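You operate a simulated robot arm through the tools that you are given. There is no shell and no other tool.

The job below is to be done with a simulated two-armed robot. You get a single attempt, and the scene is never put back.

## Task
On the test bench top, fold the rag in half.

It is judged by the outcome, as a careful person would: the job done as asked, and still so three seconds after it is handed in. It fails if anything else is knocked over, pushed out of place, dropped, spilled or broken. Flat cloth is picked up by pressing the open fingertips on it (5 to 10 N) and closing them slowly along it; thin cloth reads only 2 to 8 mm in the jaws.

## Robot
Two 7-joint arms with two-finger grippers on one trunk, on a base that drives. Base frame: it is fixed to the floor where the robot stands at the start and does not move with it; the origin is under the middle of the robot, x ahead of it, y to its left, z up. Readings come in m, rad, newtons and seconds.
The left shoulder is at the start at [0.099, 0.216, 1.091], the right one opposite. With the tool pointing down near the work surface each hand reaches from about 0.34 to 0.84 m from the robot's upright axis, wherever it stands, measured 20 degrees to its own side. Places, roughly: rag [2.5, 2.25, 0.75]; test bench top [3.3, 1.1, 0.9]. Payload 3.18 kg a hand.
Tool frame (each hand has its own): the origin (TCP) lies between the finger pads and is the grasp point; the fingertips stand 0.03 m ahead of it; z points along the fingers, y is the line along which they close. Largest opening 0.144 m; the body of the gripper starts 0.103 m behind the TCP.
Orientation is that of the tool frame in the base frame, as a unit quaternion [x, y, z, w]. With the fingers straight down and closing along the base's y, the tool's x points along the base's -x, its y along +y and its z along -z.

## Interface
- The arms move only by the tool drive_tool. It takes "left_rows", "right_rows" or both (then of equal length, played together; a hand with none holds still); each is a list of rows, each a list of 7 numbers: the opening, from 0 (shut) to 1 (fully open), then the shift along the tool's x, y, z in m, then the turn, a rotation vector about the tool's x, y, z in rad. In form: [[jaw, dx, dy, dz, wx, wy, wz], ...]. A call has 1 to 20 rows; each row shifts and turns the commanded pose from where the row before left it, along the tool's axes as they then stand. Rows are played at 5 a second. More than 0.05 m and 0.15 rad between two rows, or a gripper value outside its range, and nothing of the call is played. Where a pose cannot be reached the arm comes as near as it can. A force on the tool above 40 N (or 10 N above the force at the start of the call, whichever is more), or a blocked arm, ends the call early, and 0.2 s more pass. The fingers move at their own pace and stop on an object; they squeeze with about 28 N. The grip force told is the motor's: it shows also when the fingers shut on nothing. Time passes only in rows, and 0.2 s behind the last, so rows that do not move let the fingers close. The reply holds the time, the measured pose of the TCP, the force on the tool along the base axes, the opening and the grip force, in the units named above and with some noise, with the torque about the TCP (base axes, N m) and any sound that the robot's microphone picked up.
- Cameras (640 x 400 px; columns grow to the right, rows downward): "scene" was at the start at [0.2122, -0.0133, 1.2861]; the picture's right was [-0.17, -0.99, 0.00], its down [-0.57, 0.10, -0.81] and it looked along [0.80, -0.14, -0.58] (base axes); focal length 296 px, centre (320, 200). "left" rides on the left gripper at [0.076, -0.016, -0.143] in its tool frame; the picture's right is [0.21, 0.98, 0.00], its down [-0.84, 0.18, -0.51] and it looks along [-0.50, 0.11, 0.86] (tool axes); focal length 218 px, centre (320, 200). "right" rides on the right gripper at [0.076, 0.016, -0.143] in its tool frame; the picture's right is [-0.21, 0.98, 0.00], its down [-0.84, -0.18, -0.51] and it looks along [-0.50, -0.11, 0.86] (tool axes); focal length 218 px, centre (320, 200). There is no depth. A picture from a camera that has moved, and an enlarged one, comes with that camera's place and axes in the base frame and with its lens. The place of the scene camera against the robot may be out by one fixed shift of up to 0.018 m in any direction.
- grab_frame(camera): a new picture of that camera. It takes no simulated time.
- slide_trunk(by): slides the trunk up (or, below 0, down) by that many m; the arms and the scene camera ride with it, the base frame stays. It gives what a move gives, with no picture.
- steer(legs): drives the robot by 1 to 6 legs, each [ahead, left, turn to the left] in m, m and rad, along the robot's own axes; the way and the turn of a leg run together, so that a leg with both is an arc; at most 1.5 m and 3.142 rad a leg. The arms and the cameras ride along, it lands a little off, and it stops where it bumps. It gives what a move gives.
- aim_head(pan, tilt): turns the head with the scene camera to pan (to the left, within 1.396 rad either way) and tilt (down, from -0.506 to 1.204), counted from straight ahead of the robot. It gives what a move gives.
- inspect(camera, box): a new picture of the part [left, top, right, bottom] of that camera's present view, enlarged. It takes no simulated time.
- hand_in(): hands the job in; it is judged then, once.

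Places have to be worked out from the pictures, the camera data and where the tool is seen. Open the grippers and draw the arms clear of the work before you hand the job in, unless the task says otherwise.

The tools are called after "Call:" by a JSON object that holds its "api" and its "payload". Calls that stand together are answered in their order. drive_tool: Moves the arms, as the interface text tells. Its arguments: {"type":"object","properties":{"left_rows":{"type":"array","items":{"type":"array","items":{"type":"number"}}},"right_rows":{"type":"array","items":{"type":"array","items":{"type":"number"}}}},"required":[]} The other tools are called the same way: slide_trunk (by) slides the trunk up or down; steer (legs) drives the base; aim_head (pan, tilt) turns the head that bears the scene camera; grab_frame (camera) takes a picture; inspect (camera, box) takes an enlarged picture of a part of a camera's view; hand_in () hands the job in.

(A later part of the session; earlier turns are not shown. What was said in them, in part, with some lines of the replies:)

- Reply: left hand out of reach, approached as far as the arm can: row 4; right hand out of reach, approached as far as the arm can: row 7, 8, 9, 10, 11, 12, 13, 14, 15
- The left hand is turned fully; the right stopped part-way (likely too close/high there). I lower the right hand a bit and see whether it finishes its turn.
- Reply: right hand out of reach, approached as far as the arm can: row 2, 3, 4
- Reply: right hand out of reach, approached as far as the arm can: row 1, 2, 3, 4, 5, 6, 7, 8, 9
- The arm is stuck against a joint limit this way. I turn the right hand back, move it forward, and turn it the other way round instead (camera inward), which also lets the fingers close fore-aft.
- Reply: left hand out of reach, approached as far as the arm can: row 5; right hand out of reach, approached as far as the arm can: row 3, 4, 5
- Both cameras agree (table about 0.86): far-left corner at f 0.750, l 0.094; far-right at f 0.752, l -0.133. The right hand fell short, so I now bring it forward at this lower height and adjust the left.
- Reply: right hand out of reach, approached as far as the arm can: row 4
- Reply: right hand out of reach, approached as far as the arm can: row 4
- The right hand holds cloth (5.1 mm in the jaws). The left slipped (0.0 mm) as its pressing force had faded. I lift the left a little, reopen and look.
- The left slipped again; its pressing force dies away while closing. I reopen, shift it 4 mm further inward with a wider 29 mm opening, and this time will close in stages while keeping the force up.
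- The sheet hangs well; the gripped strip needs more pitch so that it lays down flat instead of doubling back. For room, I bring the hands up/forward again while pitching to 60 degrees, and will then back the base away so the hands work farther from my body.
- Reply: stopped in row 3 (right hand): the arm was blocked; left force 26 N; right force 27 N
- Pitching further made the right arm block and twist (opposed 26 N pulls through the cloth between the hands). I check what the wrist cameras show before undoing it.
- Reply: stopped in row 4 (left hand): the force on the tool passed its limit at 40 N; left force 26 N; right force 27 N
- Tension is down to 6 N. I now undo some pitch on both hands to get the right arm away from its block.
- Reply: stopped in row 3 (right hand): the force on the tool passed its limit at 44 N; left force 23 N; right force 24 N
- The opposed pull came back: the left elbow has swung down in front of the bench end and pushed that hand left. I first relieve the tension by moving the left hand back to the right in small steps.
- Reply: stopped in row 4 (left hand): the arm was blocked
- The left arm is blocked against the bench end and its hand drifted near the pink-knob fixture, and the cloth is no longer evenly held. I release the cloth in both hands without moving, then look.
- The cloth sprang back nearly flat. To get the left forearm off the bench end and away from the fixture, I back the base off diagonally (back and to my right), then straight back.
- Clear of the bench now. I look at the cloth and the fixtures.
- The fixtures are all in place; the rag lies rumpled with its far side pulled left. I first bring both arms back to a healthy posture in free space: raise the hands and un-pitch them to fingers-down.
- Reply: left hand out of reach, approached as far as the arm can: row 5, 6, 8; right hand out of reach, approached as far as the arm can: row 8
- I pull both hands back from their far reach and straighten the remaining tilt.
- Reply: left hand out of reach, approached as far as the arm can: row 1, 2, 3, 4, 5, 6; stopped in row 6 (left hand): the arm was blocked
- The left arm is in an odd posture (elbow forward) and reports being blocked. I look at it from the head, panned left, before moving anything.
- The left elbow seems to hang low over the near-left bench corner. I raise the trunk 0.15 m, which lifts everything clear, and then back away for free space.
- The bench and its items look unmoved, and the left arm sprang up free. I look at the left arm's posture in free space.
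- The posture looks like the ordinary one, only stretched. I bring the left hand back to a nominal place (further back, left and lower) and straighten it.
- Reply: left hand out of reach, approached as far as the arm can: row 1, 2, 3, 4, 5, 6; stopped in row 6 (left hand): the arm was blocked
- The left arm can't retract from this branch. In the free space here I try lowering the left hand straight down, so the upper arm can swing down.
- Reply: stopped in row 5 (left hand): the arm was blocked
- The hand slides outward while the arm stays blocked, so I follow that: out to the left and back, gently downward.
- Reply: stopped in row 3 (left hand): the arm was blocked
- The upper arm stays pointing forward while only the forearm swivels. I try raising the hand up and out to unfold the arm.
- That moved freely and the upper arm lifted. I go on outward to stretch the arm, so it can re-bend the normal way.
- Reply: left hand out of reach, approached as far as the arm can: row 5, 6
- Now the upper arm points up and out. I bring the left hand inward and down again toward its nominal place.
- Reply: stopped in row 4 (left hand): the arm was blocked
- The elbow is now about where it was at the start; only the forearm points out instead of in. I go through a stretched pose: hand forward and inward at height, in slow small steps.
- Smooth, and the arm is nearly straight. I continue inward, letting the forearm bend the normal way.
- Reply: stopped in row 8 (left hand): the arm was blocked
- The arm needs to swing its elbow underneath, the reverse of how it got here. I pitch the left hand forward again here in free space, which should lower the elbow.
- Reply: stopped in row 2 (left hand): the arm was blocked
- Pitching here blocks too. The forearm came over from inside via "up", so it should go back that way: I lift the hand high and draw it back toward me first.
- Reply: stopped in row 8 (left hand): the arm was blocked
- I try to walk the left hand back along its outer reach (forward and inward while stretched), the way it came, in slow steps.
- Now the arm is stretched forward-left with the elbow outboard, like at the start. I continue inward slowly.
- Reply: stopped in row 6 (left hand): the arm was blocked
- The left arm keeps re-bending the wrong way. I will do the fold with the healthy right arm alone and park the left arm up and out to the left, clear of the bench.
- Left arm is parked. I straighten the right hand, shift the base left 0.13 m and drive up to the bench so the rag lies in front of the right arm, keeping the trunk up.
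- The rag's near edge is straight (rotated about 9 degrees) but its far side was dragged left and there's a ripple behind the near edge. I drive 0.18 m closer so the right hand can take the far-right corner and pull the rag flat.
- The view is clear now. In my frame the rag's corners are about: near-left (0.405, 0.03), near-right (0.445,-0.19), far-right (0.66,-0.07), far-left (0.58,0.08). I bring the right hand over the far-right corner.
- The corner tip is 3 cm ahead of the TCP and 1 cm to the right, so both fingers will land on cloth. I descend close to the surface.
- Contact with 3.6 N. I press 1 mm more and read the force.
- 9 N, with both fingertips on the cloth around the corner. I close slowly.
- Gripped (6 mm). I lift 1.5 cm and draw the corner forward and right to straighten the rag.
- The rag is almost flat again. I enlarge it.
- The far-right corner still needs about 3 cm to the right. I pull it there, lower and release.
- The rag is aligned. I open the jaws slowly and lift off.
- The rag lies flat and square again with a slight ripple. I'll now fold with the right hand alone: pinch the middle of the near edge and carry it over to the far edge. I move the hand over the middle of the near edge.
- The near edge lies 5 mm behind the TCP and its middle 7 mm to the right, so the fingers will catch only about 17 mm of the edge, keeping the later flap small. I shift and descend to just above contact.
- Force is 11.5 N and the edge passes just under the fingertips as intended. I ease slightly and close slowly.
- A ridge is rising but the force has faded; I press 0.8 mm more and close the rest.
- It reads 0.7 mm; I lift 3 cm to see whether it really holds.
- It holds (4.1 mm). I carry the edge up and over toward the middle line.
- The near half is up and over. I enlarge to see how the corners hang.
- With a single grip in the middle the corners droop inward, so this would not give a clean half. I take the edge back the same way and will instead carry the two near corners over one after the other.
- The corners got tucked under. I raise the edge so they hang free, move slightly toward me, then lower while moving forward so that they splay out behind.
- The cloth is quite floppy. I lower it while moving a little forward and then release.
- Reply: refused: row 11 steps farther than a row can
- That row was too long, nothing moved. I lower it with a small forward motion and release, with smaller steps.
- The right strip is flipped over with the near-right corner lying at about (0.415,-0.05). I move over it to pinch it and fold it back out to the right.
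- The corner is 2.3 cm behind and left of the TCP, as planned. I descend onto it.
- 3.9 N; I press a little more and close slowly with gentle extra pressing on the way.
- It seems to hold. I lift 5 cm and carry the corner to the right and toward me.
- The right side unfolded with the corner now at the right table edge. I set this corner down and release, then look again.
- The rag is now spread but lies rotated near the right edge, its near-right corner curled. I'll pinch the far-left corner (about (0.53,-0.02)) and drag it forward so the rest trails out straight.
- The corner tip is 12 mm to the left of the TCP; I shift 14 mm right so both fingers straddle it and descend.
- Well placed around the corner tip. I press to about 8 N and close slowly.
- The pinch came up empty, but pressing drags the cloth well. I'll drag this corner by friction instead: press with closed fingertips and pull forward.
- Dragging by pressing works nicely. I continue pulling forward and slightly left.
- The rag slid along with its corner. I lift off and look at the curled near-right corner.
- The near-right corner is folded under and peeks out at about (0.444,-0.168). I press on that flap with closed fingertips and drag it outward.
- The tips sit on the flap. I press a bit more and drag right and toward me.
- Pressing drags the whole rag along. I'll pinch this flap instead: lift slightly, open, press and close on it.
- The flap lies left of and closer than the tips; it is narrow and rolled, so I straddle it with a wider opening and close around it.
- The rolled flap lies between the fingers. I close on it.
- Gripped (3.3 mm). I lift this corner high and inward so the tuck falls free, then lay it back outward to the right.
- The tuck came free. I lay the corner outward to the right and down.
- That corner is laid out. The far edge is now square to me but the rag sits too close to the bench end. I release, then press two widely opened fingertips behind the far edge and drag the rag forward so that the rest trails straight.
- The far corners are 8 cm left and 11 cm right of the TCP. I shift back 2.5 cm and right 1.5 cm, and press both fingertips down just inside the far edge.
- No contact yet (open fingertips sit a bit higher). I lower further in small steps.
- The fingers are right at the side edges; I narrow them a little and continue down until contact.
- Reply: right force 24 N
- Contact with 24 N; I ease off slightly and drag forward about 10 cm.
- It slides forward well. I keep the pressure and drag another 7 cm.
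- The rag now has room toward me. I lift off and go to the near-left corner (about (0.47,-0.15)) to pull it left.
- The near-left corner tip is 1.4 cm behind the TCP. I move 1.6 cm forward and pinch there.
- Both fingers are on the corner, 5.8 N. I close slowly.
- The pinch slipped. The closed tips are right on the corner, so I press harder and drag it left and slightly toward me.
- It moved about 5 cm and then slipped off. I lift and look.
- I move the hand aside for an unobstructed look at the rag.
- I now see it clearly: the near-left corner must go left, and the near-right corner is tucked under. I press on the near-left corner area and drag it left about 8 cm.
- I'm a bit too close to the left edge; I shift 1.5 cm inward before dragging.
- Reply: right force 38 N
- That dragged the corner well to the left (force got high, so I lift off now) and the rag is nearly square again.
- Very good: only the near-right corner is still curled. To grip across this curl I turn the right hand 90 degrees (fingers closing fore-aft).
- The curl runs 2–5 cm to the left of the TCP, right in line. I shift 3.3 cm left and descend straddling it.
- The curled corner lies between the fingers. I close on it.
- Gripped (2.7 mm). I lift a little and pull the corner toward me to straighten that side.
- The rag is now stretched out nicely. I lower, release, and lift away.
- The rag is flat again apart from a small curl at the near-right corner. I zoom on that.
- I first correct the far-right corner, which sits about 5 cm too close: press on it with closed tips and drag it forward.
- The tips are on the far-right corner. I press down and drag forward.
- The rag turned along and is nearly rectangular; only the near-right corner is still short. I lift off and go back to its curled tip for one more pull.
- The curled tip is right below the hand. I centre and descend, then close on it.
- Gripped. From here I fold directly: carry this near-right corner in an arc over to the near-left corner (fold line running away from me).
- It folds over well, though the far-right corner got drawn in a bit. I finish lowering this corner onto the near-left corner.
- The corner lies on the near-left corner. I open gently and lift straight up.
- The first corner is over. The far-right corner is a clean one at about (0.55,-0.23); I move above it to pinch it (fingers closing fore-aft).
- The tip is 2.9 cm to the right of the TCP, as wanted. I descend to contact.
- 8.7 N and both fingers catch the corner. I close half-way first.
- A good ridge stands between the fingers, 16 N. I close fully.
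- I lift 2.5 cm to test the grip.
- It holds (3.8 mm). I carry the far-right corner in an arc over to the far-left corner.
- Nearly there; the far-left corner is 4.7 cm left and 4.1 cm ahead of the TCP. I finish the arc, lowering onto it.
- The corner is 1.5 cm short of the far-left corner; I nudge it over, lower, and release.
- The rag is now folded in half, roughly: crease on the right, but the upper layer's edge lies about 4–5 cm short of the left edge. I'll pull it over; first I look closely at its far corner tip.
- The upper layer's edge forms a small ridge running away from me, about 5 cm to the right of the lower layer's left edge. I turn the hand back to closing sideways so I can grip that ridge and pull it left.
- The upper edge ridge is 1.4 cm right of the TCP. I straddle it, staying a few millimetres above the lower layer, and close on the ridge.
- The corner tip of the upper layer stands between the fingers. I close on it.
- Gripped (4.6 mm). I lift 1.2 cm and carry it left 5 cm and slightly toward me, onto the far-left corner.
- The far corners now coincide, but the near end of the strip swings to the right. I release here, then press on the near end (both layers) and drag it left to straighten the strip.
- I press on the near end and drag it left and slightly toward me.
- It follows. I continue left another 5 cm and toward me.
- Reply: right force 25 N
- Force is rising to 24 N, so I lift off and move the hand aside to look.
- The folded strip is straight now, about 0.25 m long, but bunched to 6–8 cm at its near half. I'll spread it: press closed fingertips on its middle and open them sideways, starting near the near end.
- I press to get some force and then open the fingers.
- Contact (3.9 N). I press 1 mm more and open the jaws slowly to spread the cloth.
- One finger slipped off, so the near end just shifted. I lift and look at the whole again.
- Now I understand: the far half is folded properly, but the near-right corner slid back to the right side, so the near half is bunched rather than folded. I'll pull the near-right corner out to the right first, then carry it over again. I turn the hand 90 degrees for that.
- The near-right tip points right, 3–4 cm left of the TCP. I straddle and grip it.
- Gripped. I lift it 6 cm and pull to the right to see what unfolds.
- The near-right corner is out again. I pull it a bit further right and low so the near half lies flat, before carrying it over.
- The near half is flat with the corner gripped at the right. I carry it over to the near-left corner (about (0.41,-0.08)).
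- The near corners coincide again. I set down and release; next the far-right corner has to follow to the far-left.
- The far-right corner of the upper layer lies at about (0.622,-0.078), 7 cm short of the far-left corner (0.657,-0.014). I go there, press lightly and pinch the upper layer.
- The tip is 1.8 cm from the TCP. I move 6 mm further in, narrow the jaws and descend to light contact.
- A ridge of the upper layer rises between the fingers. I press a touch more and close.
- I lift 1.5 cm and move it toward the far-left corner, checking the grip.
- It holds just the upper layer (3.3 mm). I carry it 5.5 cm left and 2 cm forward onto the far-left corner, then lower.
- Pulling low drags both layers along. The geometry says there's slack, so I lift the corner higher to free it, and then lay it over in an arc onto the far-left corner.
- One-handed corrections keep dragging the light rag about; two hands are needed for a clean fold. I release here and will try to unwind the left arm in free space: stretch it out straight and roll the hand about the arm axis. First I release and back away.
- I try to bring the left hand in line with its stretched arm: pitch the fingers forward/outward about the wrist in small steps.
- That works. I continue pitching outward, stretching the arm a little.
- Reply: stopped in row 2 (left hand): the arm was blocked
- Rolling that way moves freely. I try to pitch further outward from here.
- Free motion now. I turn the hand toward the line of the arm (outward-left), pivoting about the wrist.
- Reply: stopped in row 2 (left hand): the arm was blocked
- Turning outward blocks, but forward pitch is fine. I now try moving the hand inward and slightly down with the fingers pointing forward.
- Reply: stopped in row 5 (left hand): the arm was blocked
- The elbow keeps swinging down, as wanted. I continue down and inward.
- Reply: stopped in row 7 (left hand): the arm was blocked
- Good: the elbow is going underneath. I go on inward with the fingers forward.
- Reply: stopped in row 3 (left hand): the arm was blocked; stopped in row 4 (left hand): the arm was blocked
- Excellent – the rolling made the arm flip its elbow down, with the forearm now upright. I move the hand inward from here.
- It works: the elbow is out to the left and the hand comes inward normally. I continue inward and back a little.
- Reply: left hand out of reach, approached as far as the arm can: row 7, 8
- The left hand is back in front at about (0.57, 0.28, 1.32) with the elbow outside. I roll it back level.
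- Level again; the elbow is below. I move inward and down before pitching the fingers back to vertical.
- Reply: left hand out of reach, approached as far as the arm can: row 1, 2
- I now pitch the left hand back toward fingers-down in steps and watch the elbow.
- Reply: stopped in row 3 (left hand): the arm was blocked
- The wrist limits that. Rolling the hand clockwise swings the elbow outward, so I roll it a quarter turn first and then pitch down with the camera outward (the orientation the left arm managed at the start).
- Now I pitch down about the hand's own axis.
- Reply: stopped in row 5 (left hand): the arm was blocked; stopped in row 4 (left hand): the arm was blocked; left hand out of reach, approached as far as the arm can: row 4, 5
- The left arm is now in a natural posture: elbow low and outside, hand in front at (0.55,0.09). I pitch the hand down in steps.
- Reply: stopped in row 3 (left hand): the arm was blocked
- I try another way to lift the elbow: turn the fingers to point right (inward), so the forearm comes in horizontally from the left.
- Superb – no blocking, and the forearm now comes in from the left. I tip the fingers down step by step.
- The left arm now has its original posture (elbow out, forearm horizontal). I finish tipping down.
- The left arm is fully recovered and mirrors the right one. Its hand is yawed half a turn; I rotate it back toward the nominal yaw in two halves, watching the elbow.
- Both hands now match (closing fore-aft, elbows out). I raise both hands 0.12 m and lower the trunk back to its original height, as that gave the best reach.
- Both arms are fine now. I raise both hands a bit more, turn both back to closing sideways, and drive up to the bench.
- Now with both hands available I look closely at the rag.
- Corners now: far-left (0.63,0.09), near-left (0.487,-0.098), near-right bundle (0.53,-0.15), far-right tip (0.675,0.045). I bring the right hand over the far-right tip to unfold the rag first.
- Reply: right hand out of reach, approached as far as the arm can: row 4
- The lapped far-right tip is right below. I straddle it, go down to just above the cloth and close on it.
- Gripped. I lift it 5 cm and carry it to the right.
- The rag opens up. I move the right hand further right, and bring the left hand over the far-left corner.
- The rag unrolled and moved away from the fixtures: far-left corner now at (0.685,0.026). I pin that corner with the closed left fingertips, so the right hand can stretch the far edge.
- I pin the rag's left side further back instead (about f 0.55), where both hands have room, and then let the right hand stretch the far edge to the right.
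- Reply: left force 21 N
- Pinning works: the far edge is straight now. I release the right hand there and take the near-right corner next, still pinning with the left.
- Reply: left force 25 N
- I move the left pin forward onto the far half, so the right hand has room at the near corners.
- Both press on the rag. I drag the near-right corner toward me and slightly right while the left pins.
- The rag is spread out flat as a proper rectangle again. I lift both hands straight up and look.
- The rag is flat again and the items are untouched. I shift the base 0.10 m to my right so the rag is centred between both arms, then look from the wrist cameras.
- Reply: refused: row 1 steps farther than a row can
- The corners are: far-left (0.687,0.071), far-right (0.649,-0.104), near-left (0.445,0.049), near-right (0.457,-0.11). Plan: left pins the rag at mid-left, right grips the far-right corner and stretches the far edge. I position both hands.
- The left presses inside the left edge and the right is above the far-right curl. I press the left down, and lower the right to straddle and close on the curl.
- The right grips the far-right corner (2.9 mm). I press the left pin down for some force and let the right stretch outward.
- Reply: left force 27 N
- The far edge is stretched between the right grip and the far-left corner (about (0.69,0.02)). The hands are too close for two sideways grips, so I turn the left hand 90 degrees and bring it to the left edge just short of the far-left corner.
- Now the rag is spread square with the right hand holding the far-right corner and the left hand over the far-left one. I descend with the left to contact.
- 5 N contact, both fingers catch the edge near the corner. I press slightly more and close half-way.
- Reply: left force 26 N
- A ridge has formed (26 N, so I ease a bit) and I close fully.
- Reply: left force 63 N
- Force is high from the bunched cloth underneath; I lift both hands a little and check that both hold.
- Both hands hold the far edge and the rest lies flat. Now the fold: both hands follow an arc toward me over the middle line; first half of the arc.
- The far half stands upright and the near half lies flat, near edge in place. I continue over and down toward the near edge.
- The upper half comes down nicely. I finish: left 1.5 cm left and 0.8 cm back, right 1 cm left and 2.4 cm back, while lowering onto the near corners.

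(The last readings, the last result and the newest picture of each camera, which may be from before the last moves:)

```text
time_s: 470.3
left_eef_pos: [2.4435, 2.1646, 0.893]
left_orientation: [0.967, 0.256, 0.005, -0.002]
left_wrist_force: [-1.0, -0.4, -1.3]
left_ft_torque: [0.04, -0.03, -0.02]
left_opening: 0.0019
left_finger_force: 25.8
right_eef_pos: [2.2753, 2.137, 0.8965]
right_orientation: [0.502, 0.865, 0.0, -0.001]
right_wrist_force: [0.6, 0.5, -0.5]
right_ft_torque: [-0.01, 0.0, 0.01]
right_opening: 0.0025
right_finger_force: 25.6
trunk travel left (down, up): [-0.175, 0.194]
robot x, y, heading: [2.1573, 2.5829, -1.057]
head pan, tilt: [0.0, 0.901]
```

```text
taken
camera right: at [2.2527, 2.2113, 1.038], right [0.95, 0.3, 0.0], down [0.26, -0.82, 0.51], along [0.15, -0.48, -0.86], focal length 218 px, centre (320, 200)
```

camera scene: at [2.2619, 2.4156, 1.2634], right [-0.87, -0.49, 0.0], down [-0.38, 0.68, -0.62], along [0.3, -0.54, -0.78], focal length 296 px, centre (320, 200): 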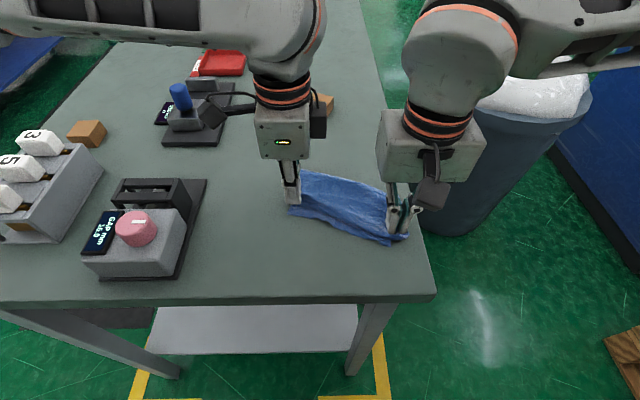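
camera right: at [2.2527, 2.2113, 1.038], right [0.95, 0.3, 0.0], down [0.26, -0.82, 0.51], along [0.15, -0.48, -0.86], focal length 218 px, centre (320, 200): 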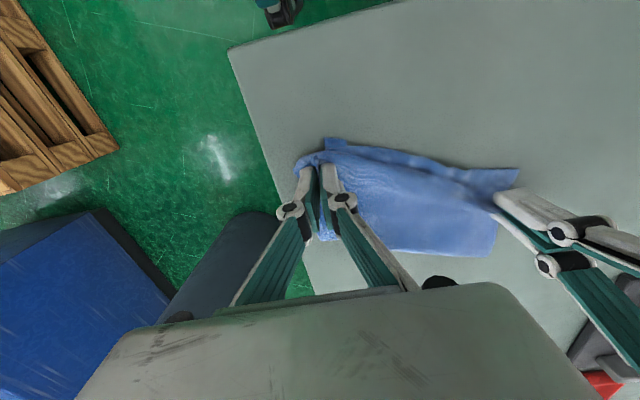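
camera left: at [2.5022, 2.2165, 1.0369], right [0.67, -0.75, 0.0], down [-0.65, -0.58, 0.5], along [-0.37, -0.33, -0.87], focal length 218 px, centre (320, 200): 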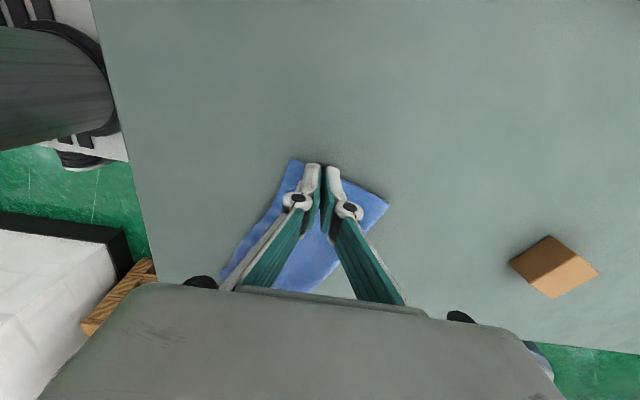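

The rag is folded over. I enlarge the views before releasing.

Call:
{"api": "inspect", "payload": {"camera": "right", "box": [280, 110, 540, 270]}}

Call:
{"api": "inspect", "payload": {"camera": "left", "box": [200, 140, 420, 300]}}

Call:
{"api": "inspect", "payload": {"camera": "scene", "box": [270, 150, 430, 260]}}

```text
2.46 times, centred on (410, 190) of right
camera zoom: at [2.2527, 2.2113, 1.038], right [0.95, 0.3, 0.0], down [0.26, -0.82, 0.51], along [0.15, -0.48, -0.86], focal length 537 px, centre (98, 225)
```

zoom: 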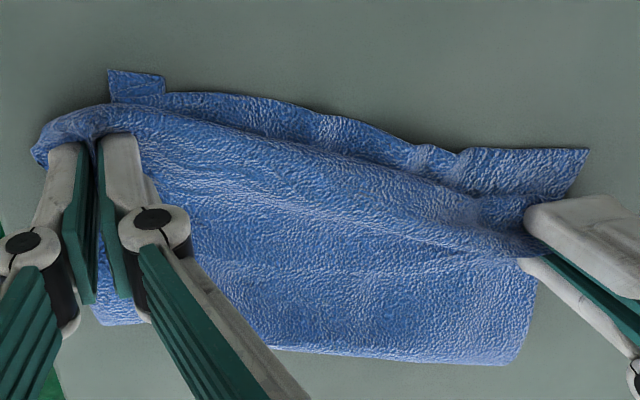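

```text
2.50 times, centred on (310, 220) of left
camera zoom: at [2.5022, 2.2165, 1.0369], right [0.67, -0.75, 0.0], down [-0.65, -0.58, 0.5], along [-0.37, -0.33, -0.87], focal length 546 px, centre (345, 150)
```

zoom: 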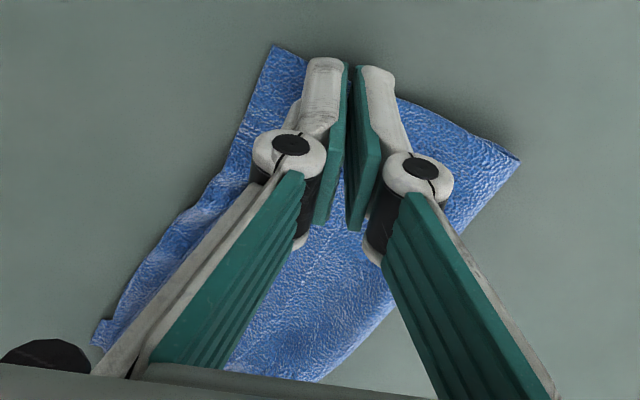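

```text
3.64 times, centred on (350, 205) of scene
camera zoom: at [2.2619, 2.4156, 1.2634], right [-0.87, -0.49, 0.0], down [-0.38, 0.68, -0.62], along [0.3, -0.54, -0.78], focal length 1075 px, centre (211, 182)
```

zoom: 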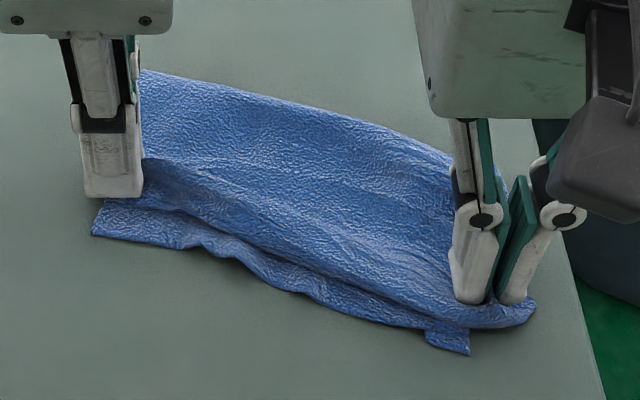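

The fold is clean: upper edge within 1–3 cm of the lower near edge. On the left it's about 2.5 cm short, so I move the left grip 1.8 cm toward me, set both down and release slowly.

Call:
{"api": "drive_tool", "payload": {"left_rows": [[0, 0, -0.004, -0.004, 0, 0, 0], [0, 0.001, -0.007, 0, 0, 0, 0], [0, 0.001, -0.007, 0, 0, 0, 0], [0, 0, 0, 0.004, 0, 0, 0], [0, 0, 0, 0.002, 0, 0, 0], [0.03, 0, 0, 0, 0, 0, 0], [0.06, 0, 0, 0, 0, 0, 0], [0.1, 0, 0, 0, 0, 0, 0], [0.14, 0, 0, 0, 0, 0, 0]], "right_rows": [[0, 0, 0, 0, 0, 0, 0], [0, 0, 0, 0, 0, 0, 0], [0, 0, 0, 0, 0, 0, 0], [0, 0, 0, 0.002, 0, 0, 0], [0, 0, 0, 0.002, 0, 0, 0], [0.03, 0, 0, 0, 0, 0, 0], [0.06, 0, 0, 0, 0, 0, 0], [0.1, 0, 0, 0, 0, 0, 0], [0.14, 0, 0, 0, 0, 0, 0]]}}

Call:
{"api": "drive_tool", "payload": {"left_rows": [[0.14, 0, 0, -0.004, 0, 0, 0], [0.14, 0, 0, -0.01, 0, 0, 0], [0.14, 0, 0, -0.025, 0, 0, 0], [0.14, 0, 0, -0.035, 0, 0, 0], [0.14, 0, 0, -0.035, 0, 0, 0]], "right_rows": [[0.14, 0, 0, -0.004, 0, 0, 0], [0.14, 0, 0, -0.01, 0, 0, 0], [0.14, 0, 0, -0.025, 0, 0, 0], [0.14, 0, 0, -0.035, 0, 0, 0], [0.14, 0, 0, -0.035, 0, 0, 0]]}}

Call:
{"api": "grab_frame", "payload": {"camera": "scene"}}

Call:
{"api": "grab_frame", "payload": {"camera": "left"}}

Call:
{"api": "grab_frame", "payload": {"camera": "right"}}

```text
time_s: 472.3
left_eef_pos: [2.4375, 2.1847, 0.8917]
left_orientation: [0.967, 0.255, 0.004, -0.002]
left_wrist_force: [-0.3, 0.9, 3.6]
left_ft_torque: [-0.06, 0.04, -0.02]
left_opening: 0.0192
left_finger_force: 0.1
right_eef_pos: [2.2758, 2.1372, 0.8929]
right_orientation: [0.502, 0.865, 0.0, 0.0]
right_wrist_force: [-0.7, 0.0, 3.5]
right_ft_torque: [0.01, -0.04, -0.02]
right_opening: 0.0189
right_finger_force: 0.0
trunk travel left (down, up): [-0.175, 0.194]
robot x, y, heading: [2.157, 2.5832, -1.059]
head pan, tilt: [0.0, 0.901]
```

```text
time_s: 473.5
left_eef_pos: [2.4362, 2.1845, 1.0022]
left_orientation: [0.967, 0.257, 0.004, -0.003]
left_wrist_force: [-0.5, 0.2, -0.3]
left_ft_torque: [0.0, 0.02, 0.01]
left_opening: 0.0199
left_finger_force: 0.0
right_eef_pos: [2.2778, 2.1361, 1.0018]
right_orientation: [0.501, 0.865, 0.001, 0.0]
right_wrist_force: [-0.6, 0.0, -1.3]
right_ft_torque: [-0.03, -0.02, -0.01]
right_opening: 0.0203
right_finger_force: 0.0
trunk travel left (down, up): [-0.175, 0.194]
robot x, y, heading: [2.1589, 2.5854, -1.059]
head pan, tilt: [0.0, 0.901]
```

```text
taken
camera scene: at [2.2614, 2.4167, 1.2637], right [-0.87, -0.49, 0.0], down [-0.38, 0.68, -0.62], along [0.31, -0.54, -0.78], focal length 296 px, centre (320, 200)
```

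scene: 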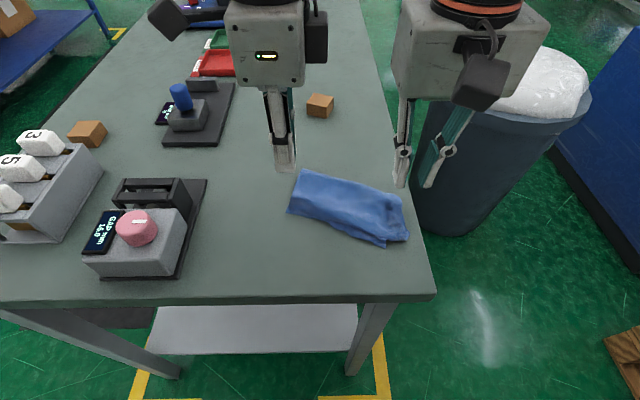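

```text
taken
camera left: at [2.4932, 2.2348, 1.1448], right [0.67, -0.75, 0.0], down [-0.65, -0.58, 0.5], along [-0.37, -0.33, -0.87], focal length 218 px, centre (320, 200)
```

left: 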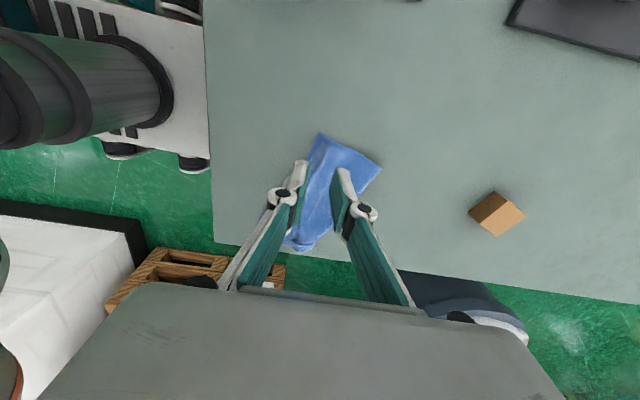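

```text
taken
camera right: at [2.2536, 2.2104, 1.1441], right [0.95, 0.3, 0.0], down [0.26, -0.82, 0.51], along [0.15, -0.48, -0.86], focal length 218 px, centre (320, 200)
```

right: 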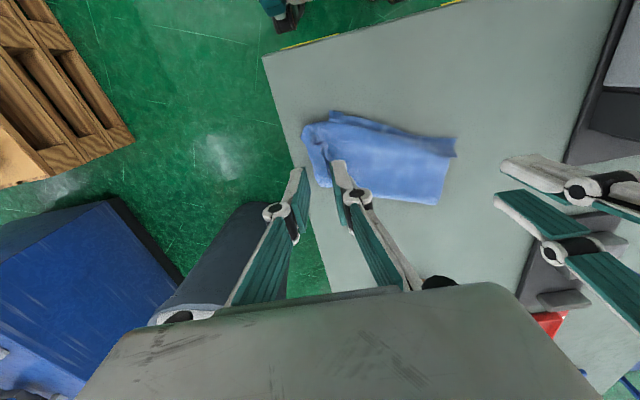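

Released, and the rag lies folded in half as a neat rectangle. I inspect it closely.

Call:
{"api": "inspect", "payload": {"camera": "scene", "box": [270, 150, 430, 260]}}

Call:
{"api": "inspect", "payload": {"camera": "right", "box": [280, 90, 480, 225]}}

```text
3.64 times, centred on (350, 205) of scene
camera zoom: at [2.2614, 2.4167, 1.2637], right [-0.87, -0.49, 0.0], down [-0.38, 0.68, -0.62], along [0.31, -0.54, -0.78], focal length 1075 px, centre (211, 182)
```

zoom: 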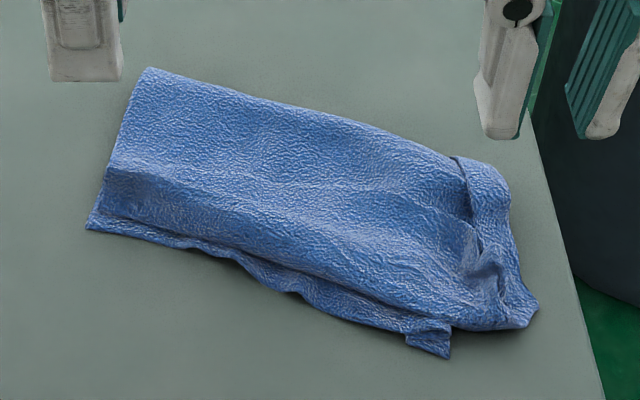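

```text
2.96 times, centred on (380, 158) of right
camera zoom: at [2.2536, 2.2104, 1.1441], right [0.95, 0.3, 0.0], down [0.26, -0.82, 0.51], along [0.15, -0.48, -0.86], focal length 647 px, centre (142, 326)
```

zoom: 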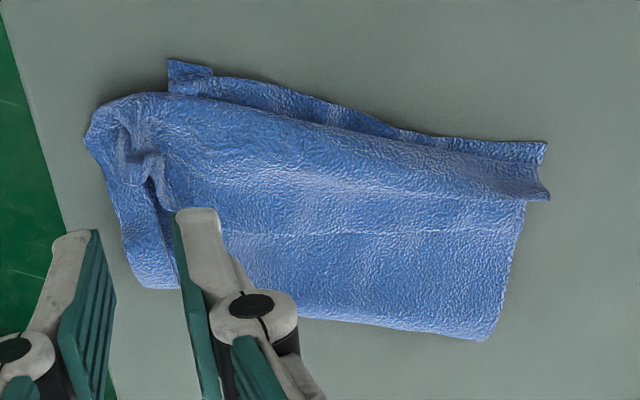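

The fold is good; only the far-right corner is a bit crumpled on top. It lies right below the right hand, so I press it flat gently with closed fingertips, straight down only.

Call:
{"api": "drive_tool", "payload": {"right_rows": [[0, 0, 0, 0, 0, 0, 0], [0, 0, 0, 0.035, 0, 0, 0], [0, 0, 0, 0.035, 0, 0, 0], [0, 0, 0, 0.018, 0, 0, 0], [0, 0, 0, 0.008, 0, 0, 0], [0, 0, 0, 0.004, 0, 0, 0], [0, 0, 0, 0, 0, 0, 0]]}}

Call:
{"api": "inspect", "payload": {"camera": "scene", "box": [270, 150, 430, 260]}}

```text
time_s: 475.1
left_eef_pos: [2.4362, 2.1828, 1.0002]
left_orientation: [0.967, 0.256, 0.003, -0.002]
left_wrist_force: [0.1, -0.4, 0.9]
left_ft_torque: [-0.02, 0.0, -0.01]
left_opening: 0.0202
left_finger_force: 0.0
right_eef_pos: [2.276, 2.1353, 0.9004]
right_orientation: [0.502, 0.865, 0.0, 0.0]
right_wrist_force: [0.4, 0.6, 0.3]
right_ft_torque: [0.03, -0.01, 0.03]
right_opening: 0.0
right_finger_force: 28.1
trunk travel left (down, up): [-0.175, 0.194]
robot x, y, heading: [2.158, 2.5813, -1.063]
head pan, tilt: [0.0, 0.901]
```

```text
3.64 times, centred on (350, 205) of scene
camera zoom: at [2.262, 2.4156, 1.2633], right [-0.87, -0.49, 0.0], down [-0.38, 0.68, -0.62], along [0.3, -0.54, -0.78], focal length 1075 px, centre (211, 182)
```

zoom: 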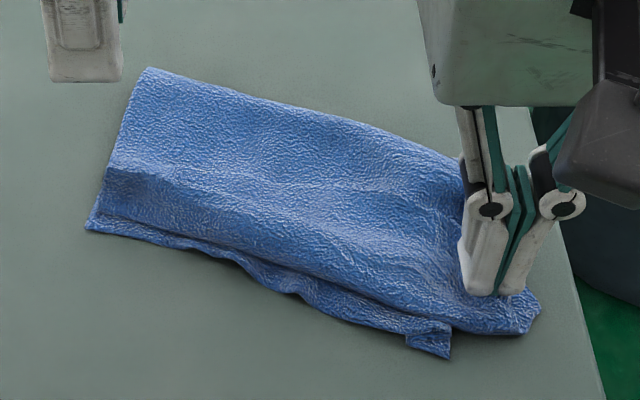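

Call:
{"api": "drive_tool", "payload": {"right_rows": [[0, 0, 0, 0.003, 0, 0, 0], [0, 0, 0, 0.002, 0, 0, 0], [0, 0, 0, 0.001, 0, 0, 0], [0, 0, 0, 0, 0, 0, 0]]}}

```text
time_s: 476.1
left_eef_pos: [2.4357, 2.1821, 1.0003]
left_orientation: [0.967, 0.256, 0.004, -0.001]
left_wrist_force: [-0.6, -0.4, -0.4]
left_ft_torque: [-0.02, 0.0, 0.01]
left_opening: 0.0201
left_finger_force: 0.2
right_eef_pos: [2.2767, 2.1382, 0.8944]
right_orientation: [0.502, 0.865, 0.0, 0.0]
right_wrist_force: [-0.3, -0.5, -0.4]
right_ft_torque: [-0.05, 0.01, 0.01]
right_opening: 0.0
right_finger_force: 28.6
trunk travel left (down, up): [-0.175, 0.194]
robot x, y, heading: [2.1608, 2.5785, -1.053]
head pan, tilt: [0.0, 0.901]
```

Barely touching; I press 2 mm more, then lift straight up and look.

Call:
{"api": "drive_tool", "payload": {"right_rows": [[0, 0, 0, 0.0015, 0, 0, 0], [0, 0, 0, 0.001, 0, 0, 0], [0, 0, 0, 0, 0, 0, 0], [0, 0, 0, -0.005, 0, 0, 0], [0, 0, 0, -0.02, 0, 0, 0], [0, 0, 0, -0.04, 0, 0, 0], [0, 0, 0, -0.045, 0, 0, 0]]}}

Call:
{"api": "inspect", "payload": {"camera": "scene", "box": [270, 150, 430, 260]}}

Call:
{"api": "inspect", "payload": {"camera": "right", "box": [280, 90, 480, 225]}}

```text
time_s: 477.7
left_eef_pos: [2.4366, 2.1821, 1.0012]
left_orientation: [0.967, 0.257, 0.004, -0.001]
left_wrist_force: [0.2, 0.4, 0.7]
left_ft_torque: [0.0, -0.03, 0.02]
left_opening: 0.0201
left_finger_force: 0.0
right_eef_pos: [2.2748, 2.1372, 1.0027]
right_orientation: [0.501, 0.865, -0.001, 0.0]
right_wrist_force: [-0.8, 0.1, 0.0]
right_ft_torque: [-0.03, 0.02, 0.01]
right_opening: 0.0
right_finger_force: 28.3
trunk travel left (down, up): [-0.175, 0.194]
robot x, y, heading: [2.162, 2.58, -1.056]
head pan, tilt: [0.0, 0.901]
```

```text
3.64 times, centred on (350, 205) of scene
camera zoom: at [2.2617, 2.4164, 1.2636], right [-0.87, -0.49, 0.0], down [-0.38, 0.68, -0.62], along [0.31, -0.54, -0.78], focal length 1075 px, centre (211, 182)
```

zoom: 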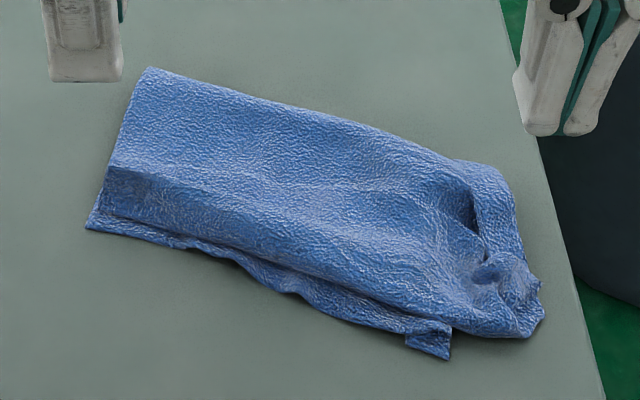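

```text
2.96 times, centred on (380, 158) of right
camera zoom: at [2.2514, 2.2112, 1.146], right [0.95, 0.3, 0.0], down [0.26, -0.82, 0.51], along [0.15, -0.48, -0.86], focal length 647 px, centre (142, 326)
```

zoom: 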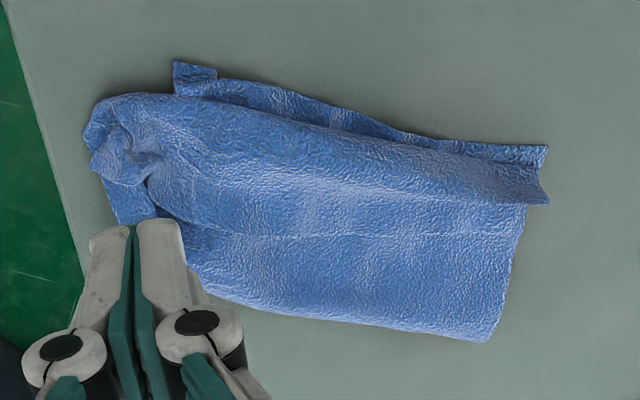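

The fold holds. The far-right corner of the upper layer sits about 3–4 cm right of the near-right corner below, so I improve that: the left pins the folded rag, the right grips the crumpled tip and shifts it over the lower corner. First the left pin.

Call:
{"api": "drive_tool", "payload": {"left_rows": [[0, -0.015, 0.012, 0, 0, 0, 0], [0, -0.016, 0.0115, 0, 0, 0, 0], [0, 0, 0, 0.04, 0, 0, 0], [0, 0, 0, 0.04, 0, 0, 0], [0, 0, 0, 0.02, 0, 0, 0], [0, 0, 0, 0.005, 0, 0, 0], [0, 0, 0, 0.002, 0, 0, 0], [0, 0, 0, 0, 0, 0, 0]], "right_rows": [[0.3, 0, -0.004, 0, 0, 0, 0], [0.3, 0, -0.004, 0, 0, 0, 0], [0.3, 0, 0, 0.02, 0, 0, 0], [0.3, 0, 0, 0.02, 0, 0, 0], [0.3, 0, 0, 0, 0, 0, 0], [0.3, 0, 0, 0, 0, 0, 0], [0.3, 0, 0, 0, 0, 0, 0], [0.3, 0, 0, 0, 0, 0, 0]]}}

Call:
{"api": "grab_frame", "payload": {"camera": "right"}}

Call:
{"api": "inspect", "payload": {"camera": "right", "box": [230, 70, 450, 220]}}

```text
time_s: 479.5
left_eef_pos: [2.4209, 2.1476, 0.8944]
left_orientation: [0.967, 0.256, 0.004, -0.003]
left_wrist_force: [-0.6, 0.5, 0.3]
left_ft_torque: [-0.04, -0.02, 0.0]
left_opening: 0.0001
left_finger_force: 28.3
right_eef_pos: [2.2695, 2.1314, 0.9628]
right_orientation: [0.502, 0.865, 0.001, 0.0]
right_wrist_force: [0.4, -0.2, -0.3]
right_ft_torque: [-0.02, 0.0, -0.03]
right_opening: 0.0433
right_finger_force: 0.0
trunk travel left (down, up): [-0.175, 0.194]
robot x, y, heading: [2.1604, 2.5828, -1.06]
head pan, tilt: [0.0, 0.901]
```

```text
taken
camera right: at [2.2465, 2.206, 1.1057], right [0.95, 0.3, 0.0], down [0.26, -0.82, 0.51], along [0.15, -0.48, -0.86], focal length 218 px, centre (320, 200)
```

right: 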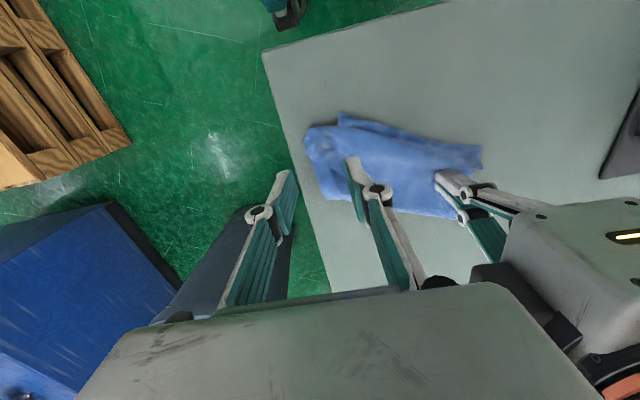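

```text
2.67 times, centred on (340, 145) of right
camera zoom: at [2.2465, 2.206, 1.1057], right [0.95, 0.3, 0.0], down [0.26, -0.82, 0.51], along [0.15, -0.48, -0.86], focal length 582 px, centre (267, 347)
```

zoom: 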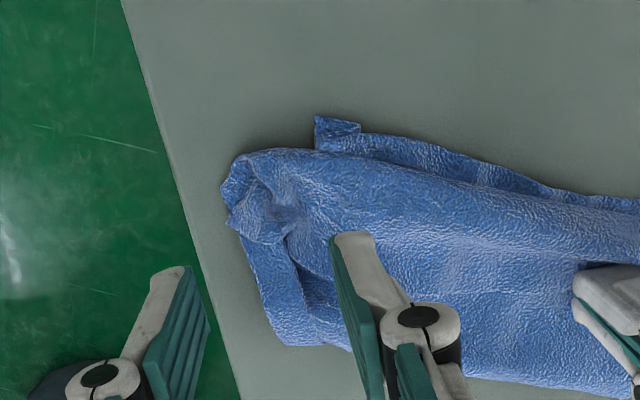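

The bundle is centred between the right fingers. I press the left pin, then lower the right and close on the bundle.

Call:
{"api": "drive_tool", "payload": {"left_rows": [[0, 0, 0, 0.0015, 0, 0, 0], [0, 0, 0, 0.001, 0, 0, 0], [0, 0, 0, 0.0005, 0, 0, 0], [0, 0, 0, 0, 0, 0, 0]], "right_rows": [[0.28, 0.003, 0, 0.025, 0, 0, 0], [0.28, 0.003, 0, 0.025, 0, 0, 0], [0.28, 0, 0, 0.012, 0, 0, 0], [0.28, 0, 0, 0.003, 0, 0, 0]]}}

Call:
{"api": "inspect", "payload": {"camera": "right", "box": [220, 70, 420, 215]}}

```text
time_s: 480.5
left_eef_pos: [2.4226, 2.1466, 0.8904]
left_orientation: [0.967, 0.256, 0.004, -0.003]
left_wrist_force: [0.1, -0.8, 0.8]
left_ft_torque: [-0.01, -0.02, 0.02]
left_opening: 0.0001
left_finger_force: 28.0
right_eef_pos: [2.2664, 2.1392, 0.8981]
right_orientation: [0.502, 0.865, 0.0, 0.0]
right_wrist_force: [0.2, -0.6, 0.4]
right_ft_torque: [0.01, 0.02, -0.01]
right_opening: 0.0404
right_finger_force: 0.0
trunk travel left (down, up): [-0.175, 0.194]
robot x, y, heading: [2.1589, 2.5823, -1.058]
head pan, tilt: [0.0, 0.901]
```

```text
2.76 times, centred on (320, 142) of right
camera zoom: at [2.2426, 2.2125, 1.0404], right [0.95, 0.3, 0.0], down [0.26, -0.82, 0.51], along [0.15, -0.48, -0.86], focal length 602 px, centre (320, 359)
```

zoom: 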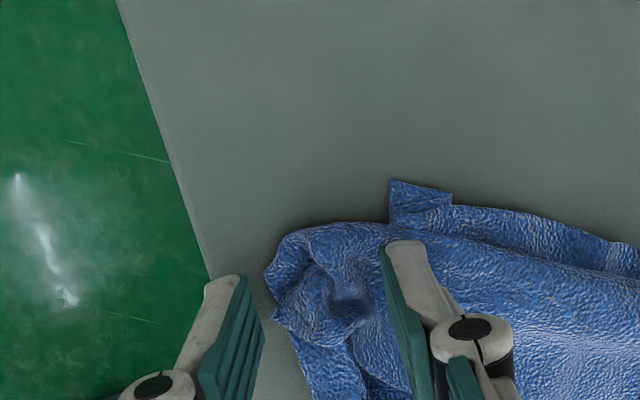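

Call:
{"api": "drive_tool", "payload": {"left_rows": [[0, 0, 0, 0.0015, 0, 0, 0], [0, 0, 0, 0.0008, 0, 0, 0], [0, 0, 0, 0, 0, 0, 0], [0, 0, 0, 0, 0, 0, 0], [0, 0, 0, 0, 0, 0, 0], [0, 0, 0, 0, 0, 0, 0], [0, 0, 0, 0, 0, 0, 0], [0, 0, 0, 0, 0, 0, 0]], "right_rows": [[0.24, 0, 0, 0, 0, 0, 0], [0.2, 0, 0, 0, 0, 0, 0], [0.16, 0, 0, 0, 0, 0, 0], [0.12, 0, 0, 0, 0, 0, 0], [0.08, 0, 0, 0, 0, 0, 0], [0.04, 0, 0, 0, 0, 0, 0], [0, 0, 0, 0, 0, 0, 0], [0, 0, 0, 0, 0, 0, 0]]}}

Call:
{"api": "inspect", "payload": {"camera": "right", "box": [220, 70, 420, 215]}}

```text
time_s: 482.3
left_eef_pos: [2.422, 2.147, 0.8888]
left_orientation: [0.967, 0.256, 0.005, -0.002]
left_wrist_force: [1.1, 0.3, 10.5]
left_ft_torque: [0.03, 0.0, -0.03]
left_opening: 0.0
left_finger_force: 27.7
right_eef_pos: [2.2652, 2.1371, 0.8991]
right_orientation: [0.503, 0.865, 0.0, 0.0]
right_wrist_force: [0.1, 0.1, -0.3]
right_ft_torque: [0.03, -0.01, 0.0]
right_opening: 0.0056
right_finger_force: 33.6
trunk travel left (down, up): [-0.175, 0.194]
robot x, y, heading: [2.1597, 2.5823, -1.057]
head pan, tilt: [0.0, 0.901]
```

```text
2.76 times, centred on (320, 142) of right
camera zoom: at [2.2422, 2.2128, 1.041], right [0.95, 0.3, 0.0], down [0.26, -0.82, 0.51], along [0.15, -0.48, -0.86], focal length 602 px, centre (320, 359)
```

zoom: 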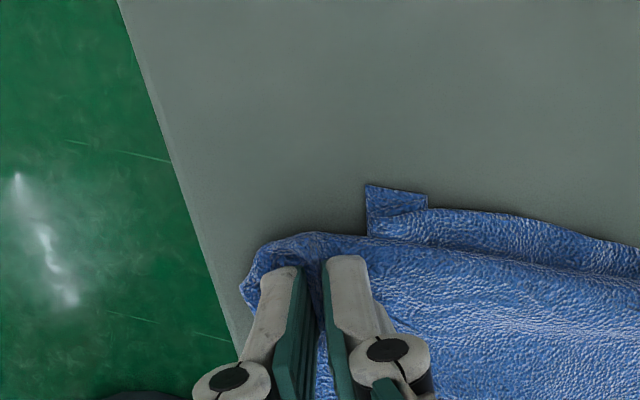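

Gripped, pin at 10 N. I lift the bundle 1 cm, shift it 2.7 cm left and 1 cm toward me, lower and release.

Call:
{"api": "drive_tool", "payload": {"left_rows": [[0, 0, 0, 0, 0, 0, 0], [0, 0, 0, 0, 0, 0, 0], [0, 0, 0, 0, 0, 0, 0], [0, 0, 0, 0, 0, 0, 0], [0, 0, 0, 0, 0, 0, 0]], "right_rows": [[0, 0, 0.002, -0.012, 0, 0, 0], [0, 0.003, 0.009, -0.003, 0, 0, 0], [0, 0.004, 0.009, 0, 0, 0, 0], [0, 0.003, 0.007, 0.003, 0, 0, 0], [0, 0, 0, 0.01, 0, 0, 0]]}}

Call:
{"api": "inspect", "payload": {"camera": "right", "box": [220, 70, 460, 240]}}

Call:
{"api": "inspect", "payload": {"camera": "scene", "box": [270, 150, 430, 260]}}

```text
time_s: 483.5
left_eef_pos: [2.4204, 2.1472, 0.8882]
left_orientation: [0.967, 0.256, 0.004, -0.001]
left_wrist_force: [0.3, -0.3, 12.7]
left_ft_torque: [0.0, 0.03, -0.01]
left_opening: 0.0001
left_finger_force: 28.3
right_eef_pos: [2.2851, 2.161, 0.8999]
right_orientation: [0.502, 0.865, 0.0, 0.0]
right_wrist_force: [-1.7, -0.6, -0.4]
right_ft_torque: [0.03, 0.01, -0.02]
right_opening: 0.0009
right_finger_force: 26.9
trunk travel left (down, up): [-0.175, 0.194]
robot x, y, heading: [2.1618, 2.5835, -1.062]
head pan, tilt: [0.0, 0.901]
```

```text
2.35 times, centred on (340, 155) of right
camera zoom: at [2.2614, 2.2353, 1.0423], right [0.95, 0.3, 0.0], down [0.26, -0.82, 0.51], along [0.15, -0.48, -0.86], focal length 514 px, centre (273, 306)
```

zoom: 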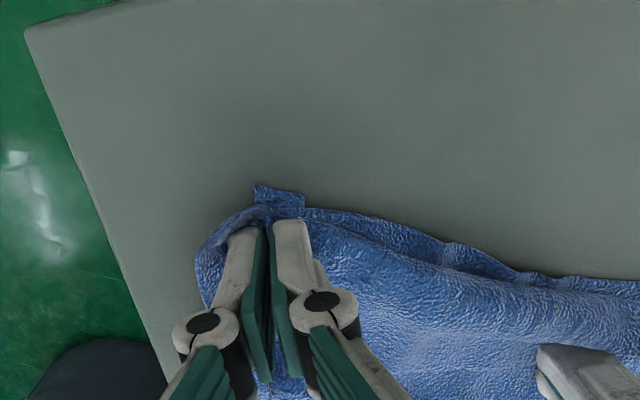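

```text
3.64 times, centred on (350, 205) of scene
camera zoom: at [2.2615, 2.4162, 1.2635], right [-0.87, -0.49, 0.0], down [-0.38, 0.68, -0.62], along [0.31, -0.54, -0.78], focal length 1075 px, centre (211, 182)
```

zoom: 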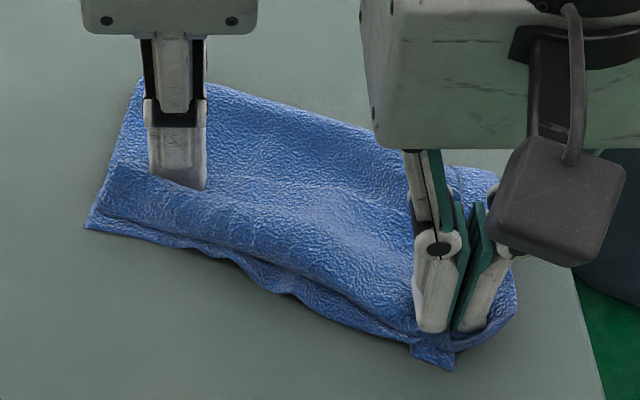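

The tip now lies on the near-right corner. I open slowly and lift the right hand straight up, then the left.

Call:
{"api": "drive_tool", "payload": {"left_rows": [[0, 0, 0, 0, 0, 0, 0], [0, 0, 0, 0, 0, 0, 0], [0, 0, 0, 0, 0, 0, 0], [0, 0, 0, 0, 0, 0, 0], [0, 0, 0, 0, 0, 0, 0], [0, 0, 0, 0, 0, 0, 0], [0, 0, 0, 0, 0, 0, 0], [0, 0, 0, -0.004, 0, 0, 0], [0, 0, 0, -0.02, 0, 0, 0], [0, 0, 0, -0.04, 0, 0, 0], [0, 0, 0, -0.04, 0, 0, 0]], "right_rows": [[0, 0, 0, 0.002, 0, 0, 0], [0.03, 0, 0, 0, 0, 0, 0], [0.07, 0, 0, 0, 0, 0, 0], [0.12, 0, 0, 0, 0, 0, 0], [0.16, 0, 0, -0.004, 0, 0, 0], [0.16, 0, 0, -0.015, 0, 0, 0], [0.16, 0, 0, -0.03, 0, 0, 0], [0.16, 0, 0, -0.04, 0, 0, 0], [0.16, 0, 0, -0.02, 0, 0, 0], [0.16, 0, 0, 0, 0, 0, 0], [0.16, 0, 0, 0, 0, 0, 0]]}}

Call:
{"api": "inspect", "payload": {"camera": "scene", "box": [270, 150, 430, 260]}}

Call:
{"api": "inspect", "payload": {"camera": "right", "box": [240, 80, 480, 240]}}

```text
time_s: 485.9
left_eef_pos: [2.4212, 2.1447, 0.9945]
left_orientation: [0.966, 0.257, 0.004, -0.001]
left_wrist_force: [-0.3, 0.1, -0.6]
left_ft_torque: [0.01, 0.0, 0.03]
left_opening: 0.0
left_finger_force: 27.9
right_eef_pos: [2.2854, 2.1605, 1.0076]
right_orientation: [0.502, 0.865, 0.0, 0.0]
right_wrist_force: [0.9, 0.5, 0.0]
right_ft_torque: [-0.02, -0.05, 0.02]
right_opening: 0.0233
right_finger_force: 0.1
trunk travel left (down, up): [-0.175, 0.194]
robot x, y, heading: [2.1611, 2.583, -1.059]
head pan, tilt: [0.0, 0.901]
```

```text
3.64 times, centred on (350, 205) of scene
camera zoom: at [2.2614, 2.4162, 1.2636], right [-0.87, -0.49, 0.0], down [-0.38, 0.68, -0.62], along [0.31, -0.54, -0.78], focal length 1075 px, centre (211, 182)
```

zoom: 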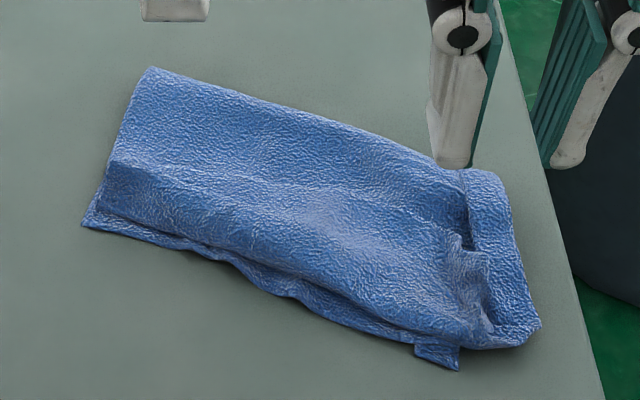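

```text
2.50 times, centred on (360, 160) of right
camera zoom: at [2.261, 2.2346, 1.1498], right [0.95, 0.3, 0.0], down [0.26, -0.82, 0.51], along [0.15, -0.48, -0.86], focal length 546 px, centre (220, 300)
```

zoom: 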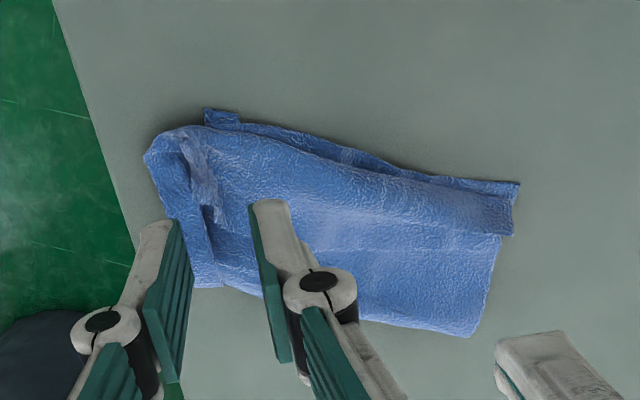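

The rag lies neatly folded in half, edges together within about a centimetre or two. I open both grippers, raise the hands and back the robot away.

Call:
{"api": "drive_tool", "payload": {"left_rows": [[0.1, 0, 0, -0.03, 0, 0, 0], [0.3, 0, 0, -0.03, 0, 0, 0], [0.5, 0, 0, -0.02, 0, 0, 0]], "right_rows": [[0.2, 0, 0, -0.03, 0, 0, 0], [0.3, 0, 0, -0.03, 0, 0, 0], [0.5, 0, 0, -0.01, 0, 0, 0]]}}

Call:
{"api": "steer", "payload": {"legs": [[-0.45, 0, 0]]}}

Call:
{"api": "aim_head", "payload": {"pan": 0.0, "tilt": 0.6}}

Call:
{"api": "grab_frame", "payload": {"camera": "scene"}}

Call:
{"api": "inspect", "payload": {"camera": "scene", "box": [200, 80, 420, 200]}}

```text
time_s: 486.7
left_eef_pos: [2.4213, 2.146, 1.071]
left_orientation: [0.967, 0.256, 0.004, -0.002]
left_wrist_force: [0.3, 0.0, -0.1]
left_ft_torque: [-0.03, -0.04, 0.02]
left_opening: 0.0721
left_finger_force: 0.1
right_eef_pos: [2.2845, 2.1608, 1.0762]
right_orientation: [0.502, 0.865, 0.001, 0.0]
right_wrist_force: [0.6, 0.1, -0.4]
right_ft_torque: [0.02, -0.03, 0.0]
right_opening: 0.072
right_finger_force: 0.1
trunk travel left (down, up): [-0.175, 0.194]
robot x, y, heading: [2.1566, 2.5789, -1.059]
head pan, tilt: [0.0, 0.901]
```

```text
time_s: 489.4
left_eef_pos: [2.2042, 2.5321, 1.0709]
left_orientation: [0.967, 0.256, 0.005, -0.002]
left_wrist_force: [-0.4, 0.5, 0.0]
left_ft_torque: [-0.01, -0.01, -0.01]
left_opening: 0.0722
left_finger_force: 0.0
right_eef_pos: [2.0664, 2.5473, 1.0763]
right_orientation: [0.502, 0.865, 0.0, -0.001]
right_wrist_force: [0.5, 0.0, -0.6]
right_ft_torque: [0.0, 0.05, 0.0]
right_opening: 0.072
right_finger_force: 0.1
trunk travel left (down, up): [-0.175, 0.194]
robot x, y, heading: [1.9418, 2.9687, -1.059]
head pan, tilt: [0.0, 0.901]
```

```text
time_s: 490.2
left_eef_pos: [2.2026, 2.5316, 1.0724]
left_orientation: [0.967, 0.256, 0.003, -0.003]
left_wrist_force: [-0.2, 0.0, -0.4]
left_ft_torque: [-0.02, 0.02, 0.0]
left_opening: 0.0724
left_finger_force: 0.1
right_eef_pos: [2.0674, 2.5477, 1.0748]
right_orientation: [0.502, 0.865, 0.0, -0.001]
right_wrist_force: [-0.3, -0.1, -0.2]
right_ft_torque: [-0.01, 0.02, 0.0]
right_opening: 0.0722
right_finger_force: 0.1
trunk travel left (down, up): [-0.175, 0.194]
robot x, y, heading: [1.9426, 2.9708, -1.061]
head pan, tilt: [0.0, 0.6]
```

```text
taken
camera scene: at [2.0499, 2.7917, 1.288], right [-0.87, -0.49, 0.0], down [-0.28, 0.49, -0.82], along [0.41, -0.72, -0.57], focal length 296 px, centre (320, 200)
```

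scene: 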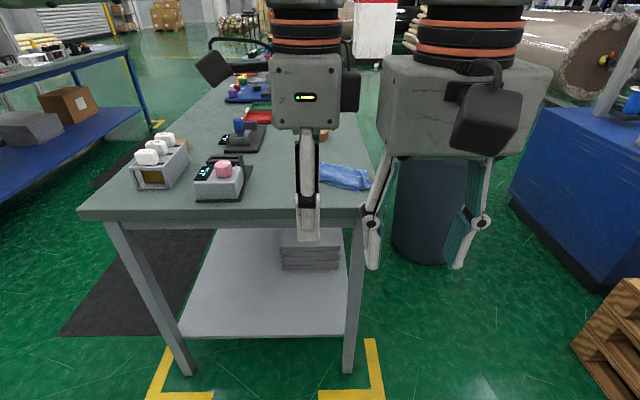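

```text
2.91 times, centred on (310, 140) of scene
camera zoom: at [2.0499, 2.7917, 1.288], right [-0.87, -0.49, 0.0], down [-0.28, 0.49, -0.82], along [0.41, -0.72, -0.57], focal length 860 px, centre (349, 374)
```

zoom: 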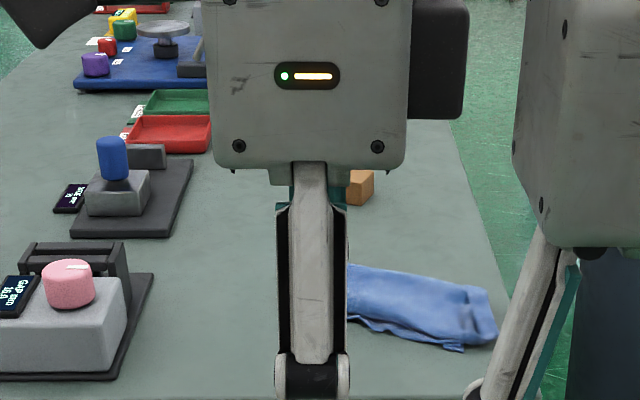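

The folded rag lies stable on the bench, all other items stand where they were, grippers are open and the arms are clear. I hand in.

Call:
{"api": "hand_in", "payload": {}}

```text
The job is handed in.
```

I folded the rag in half on the test bench top and handed the job in. At the last look it was lying stable, with both grippers open and the arms drawn clear.

- **Fold quality:** The rag is roughly half its original size. The edges meet within about 1–2 cm along most of the length. The right-hand corner of the upper layer still has a small pleat and reaches about 2.5 cm past the corner below it.
- **Position:** The rag ended up nearer the bench's front edge than where it started. I had to unfold and re-spread it several times, because the first two-handed and the one-handed attempts did not give clean halves.
- **Other items:** The fixtures, trays, wooden blocks and number cubes all looked unmoved in the final picture. During the first attempt the left arm pressed against the end of the bench and had to be worked free. I saw no sign that the bench or anything on it shifted.
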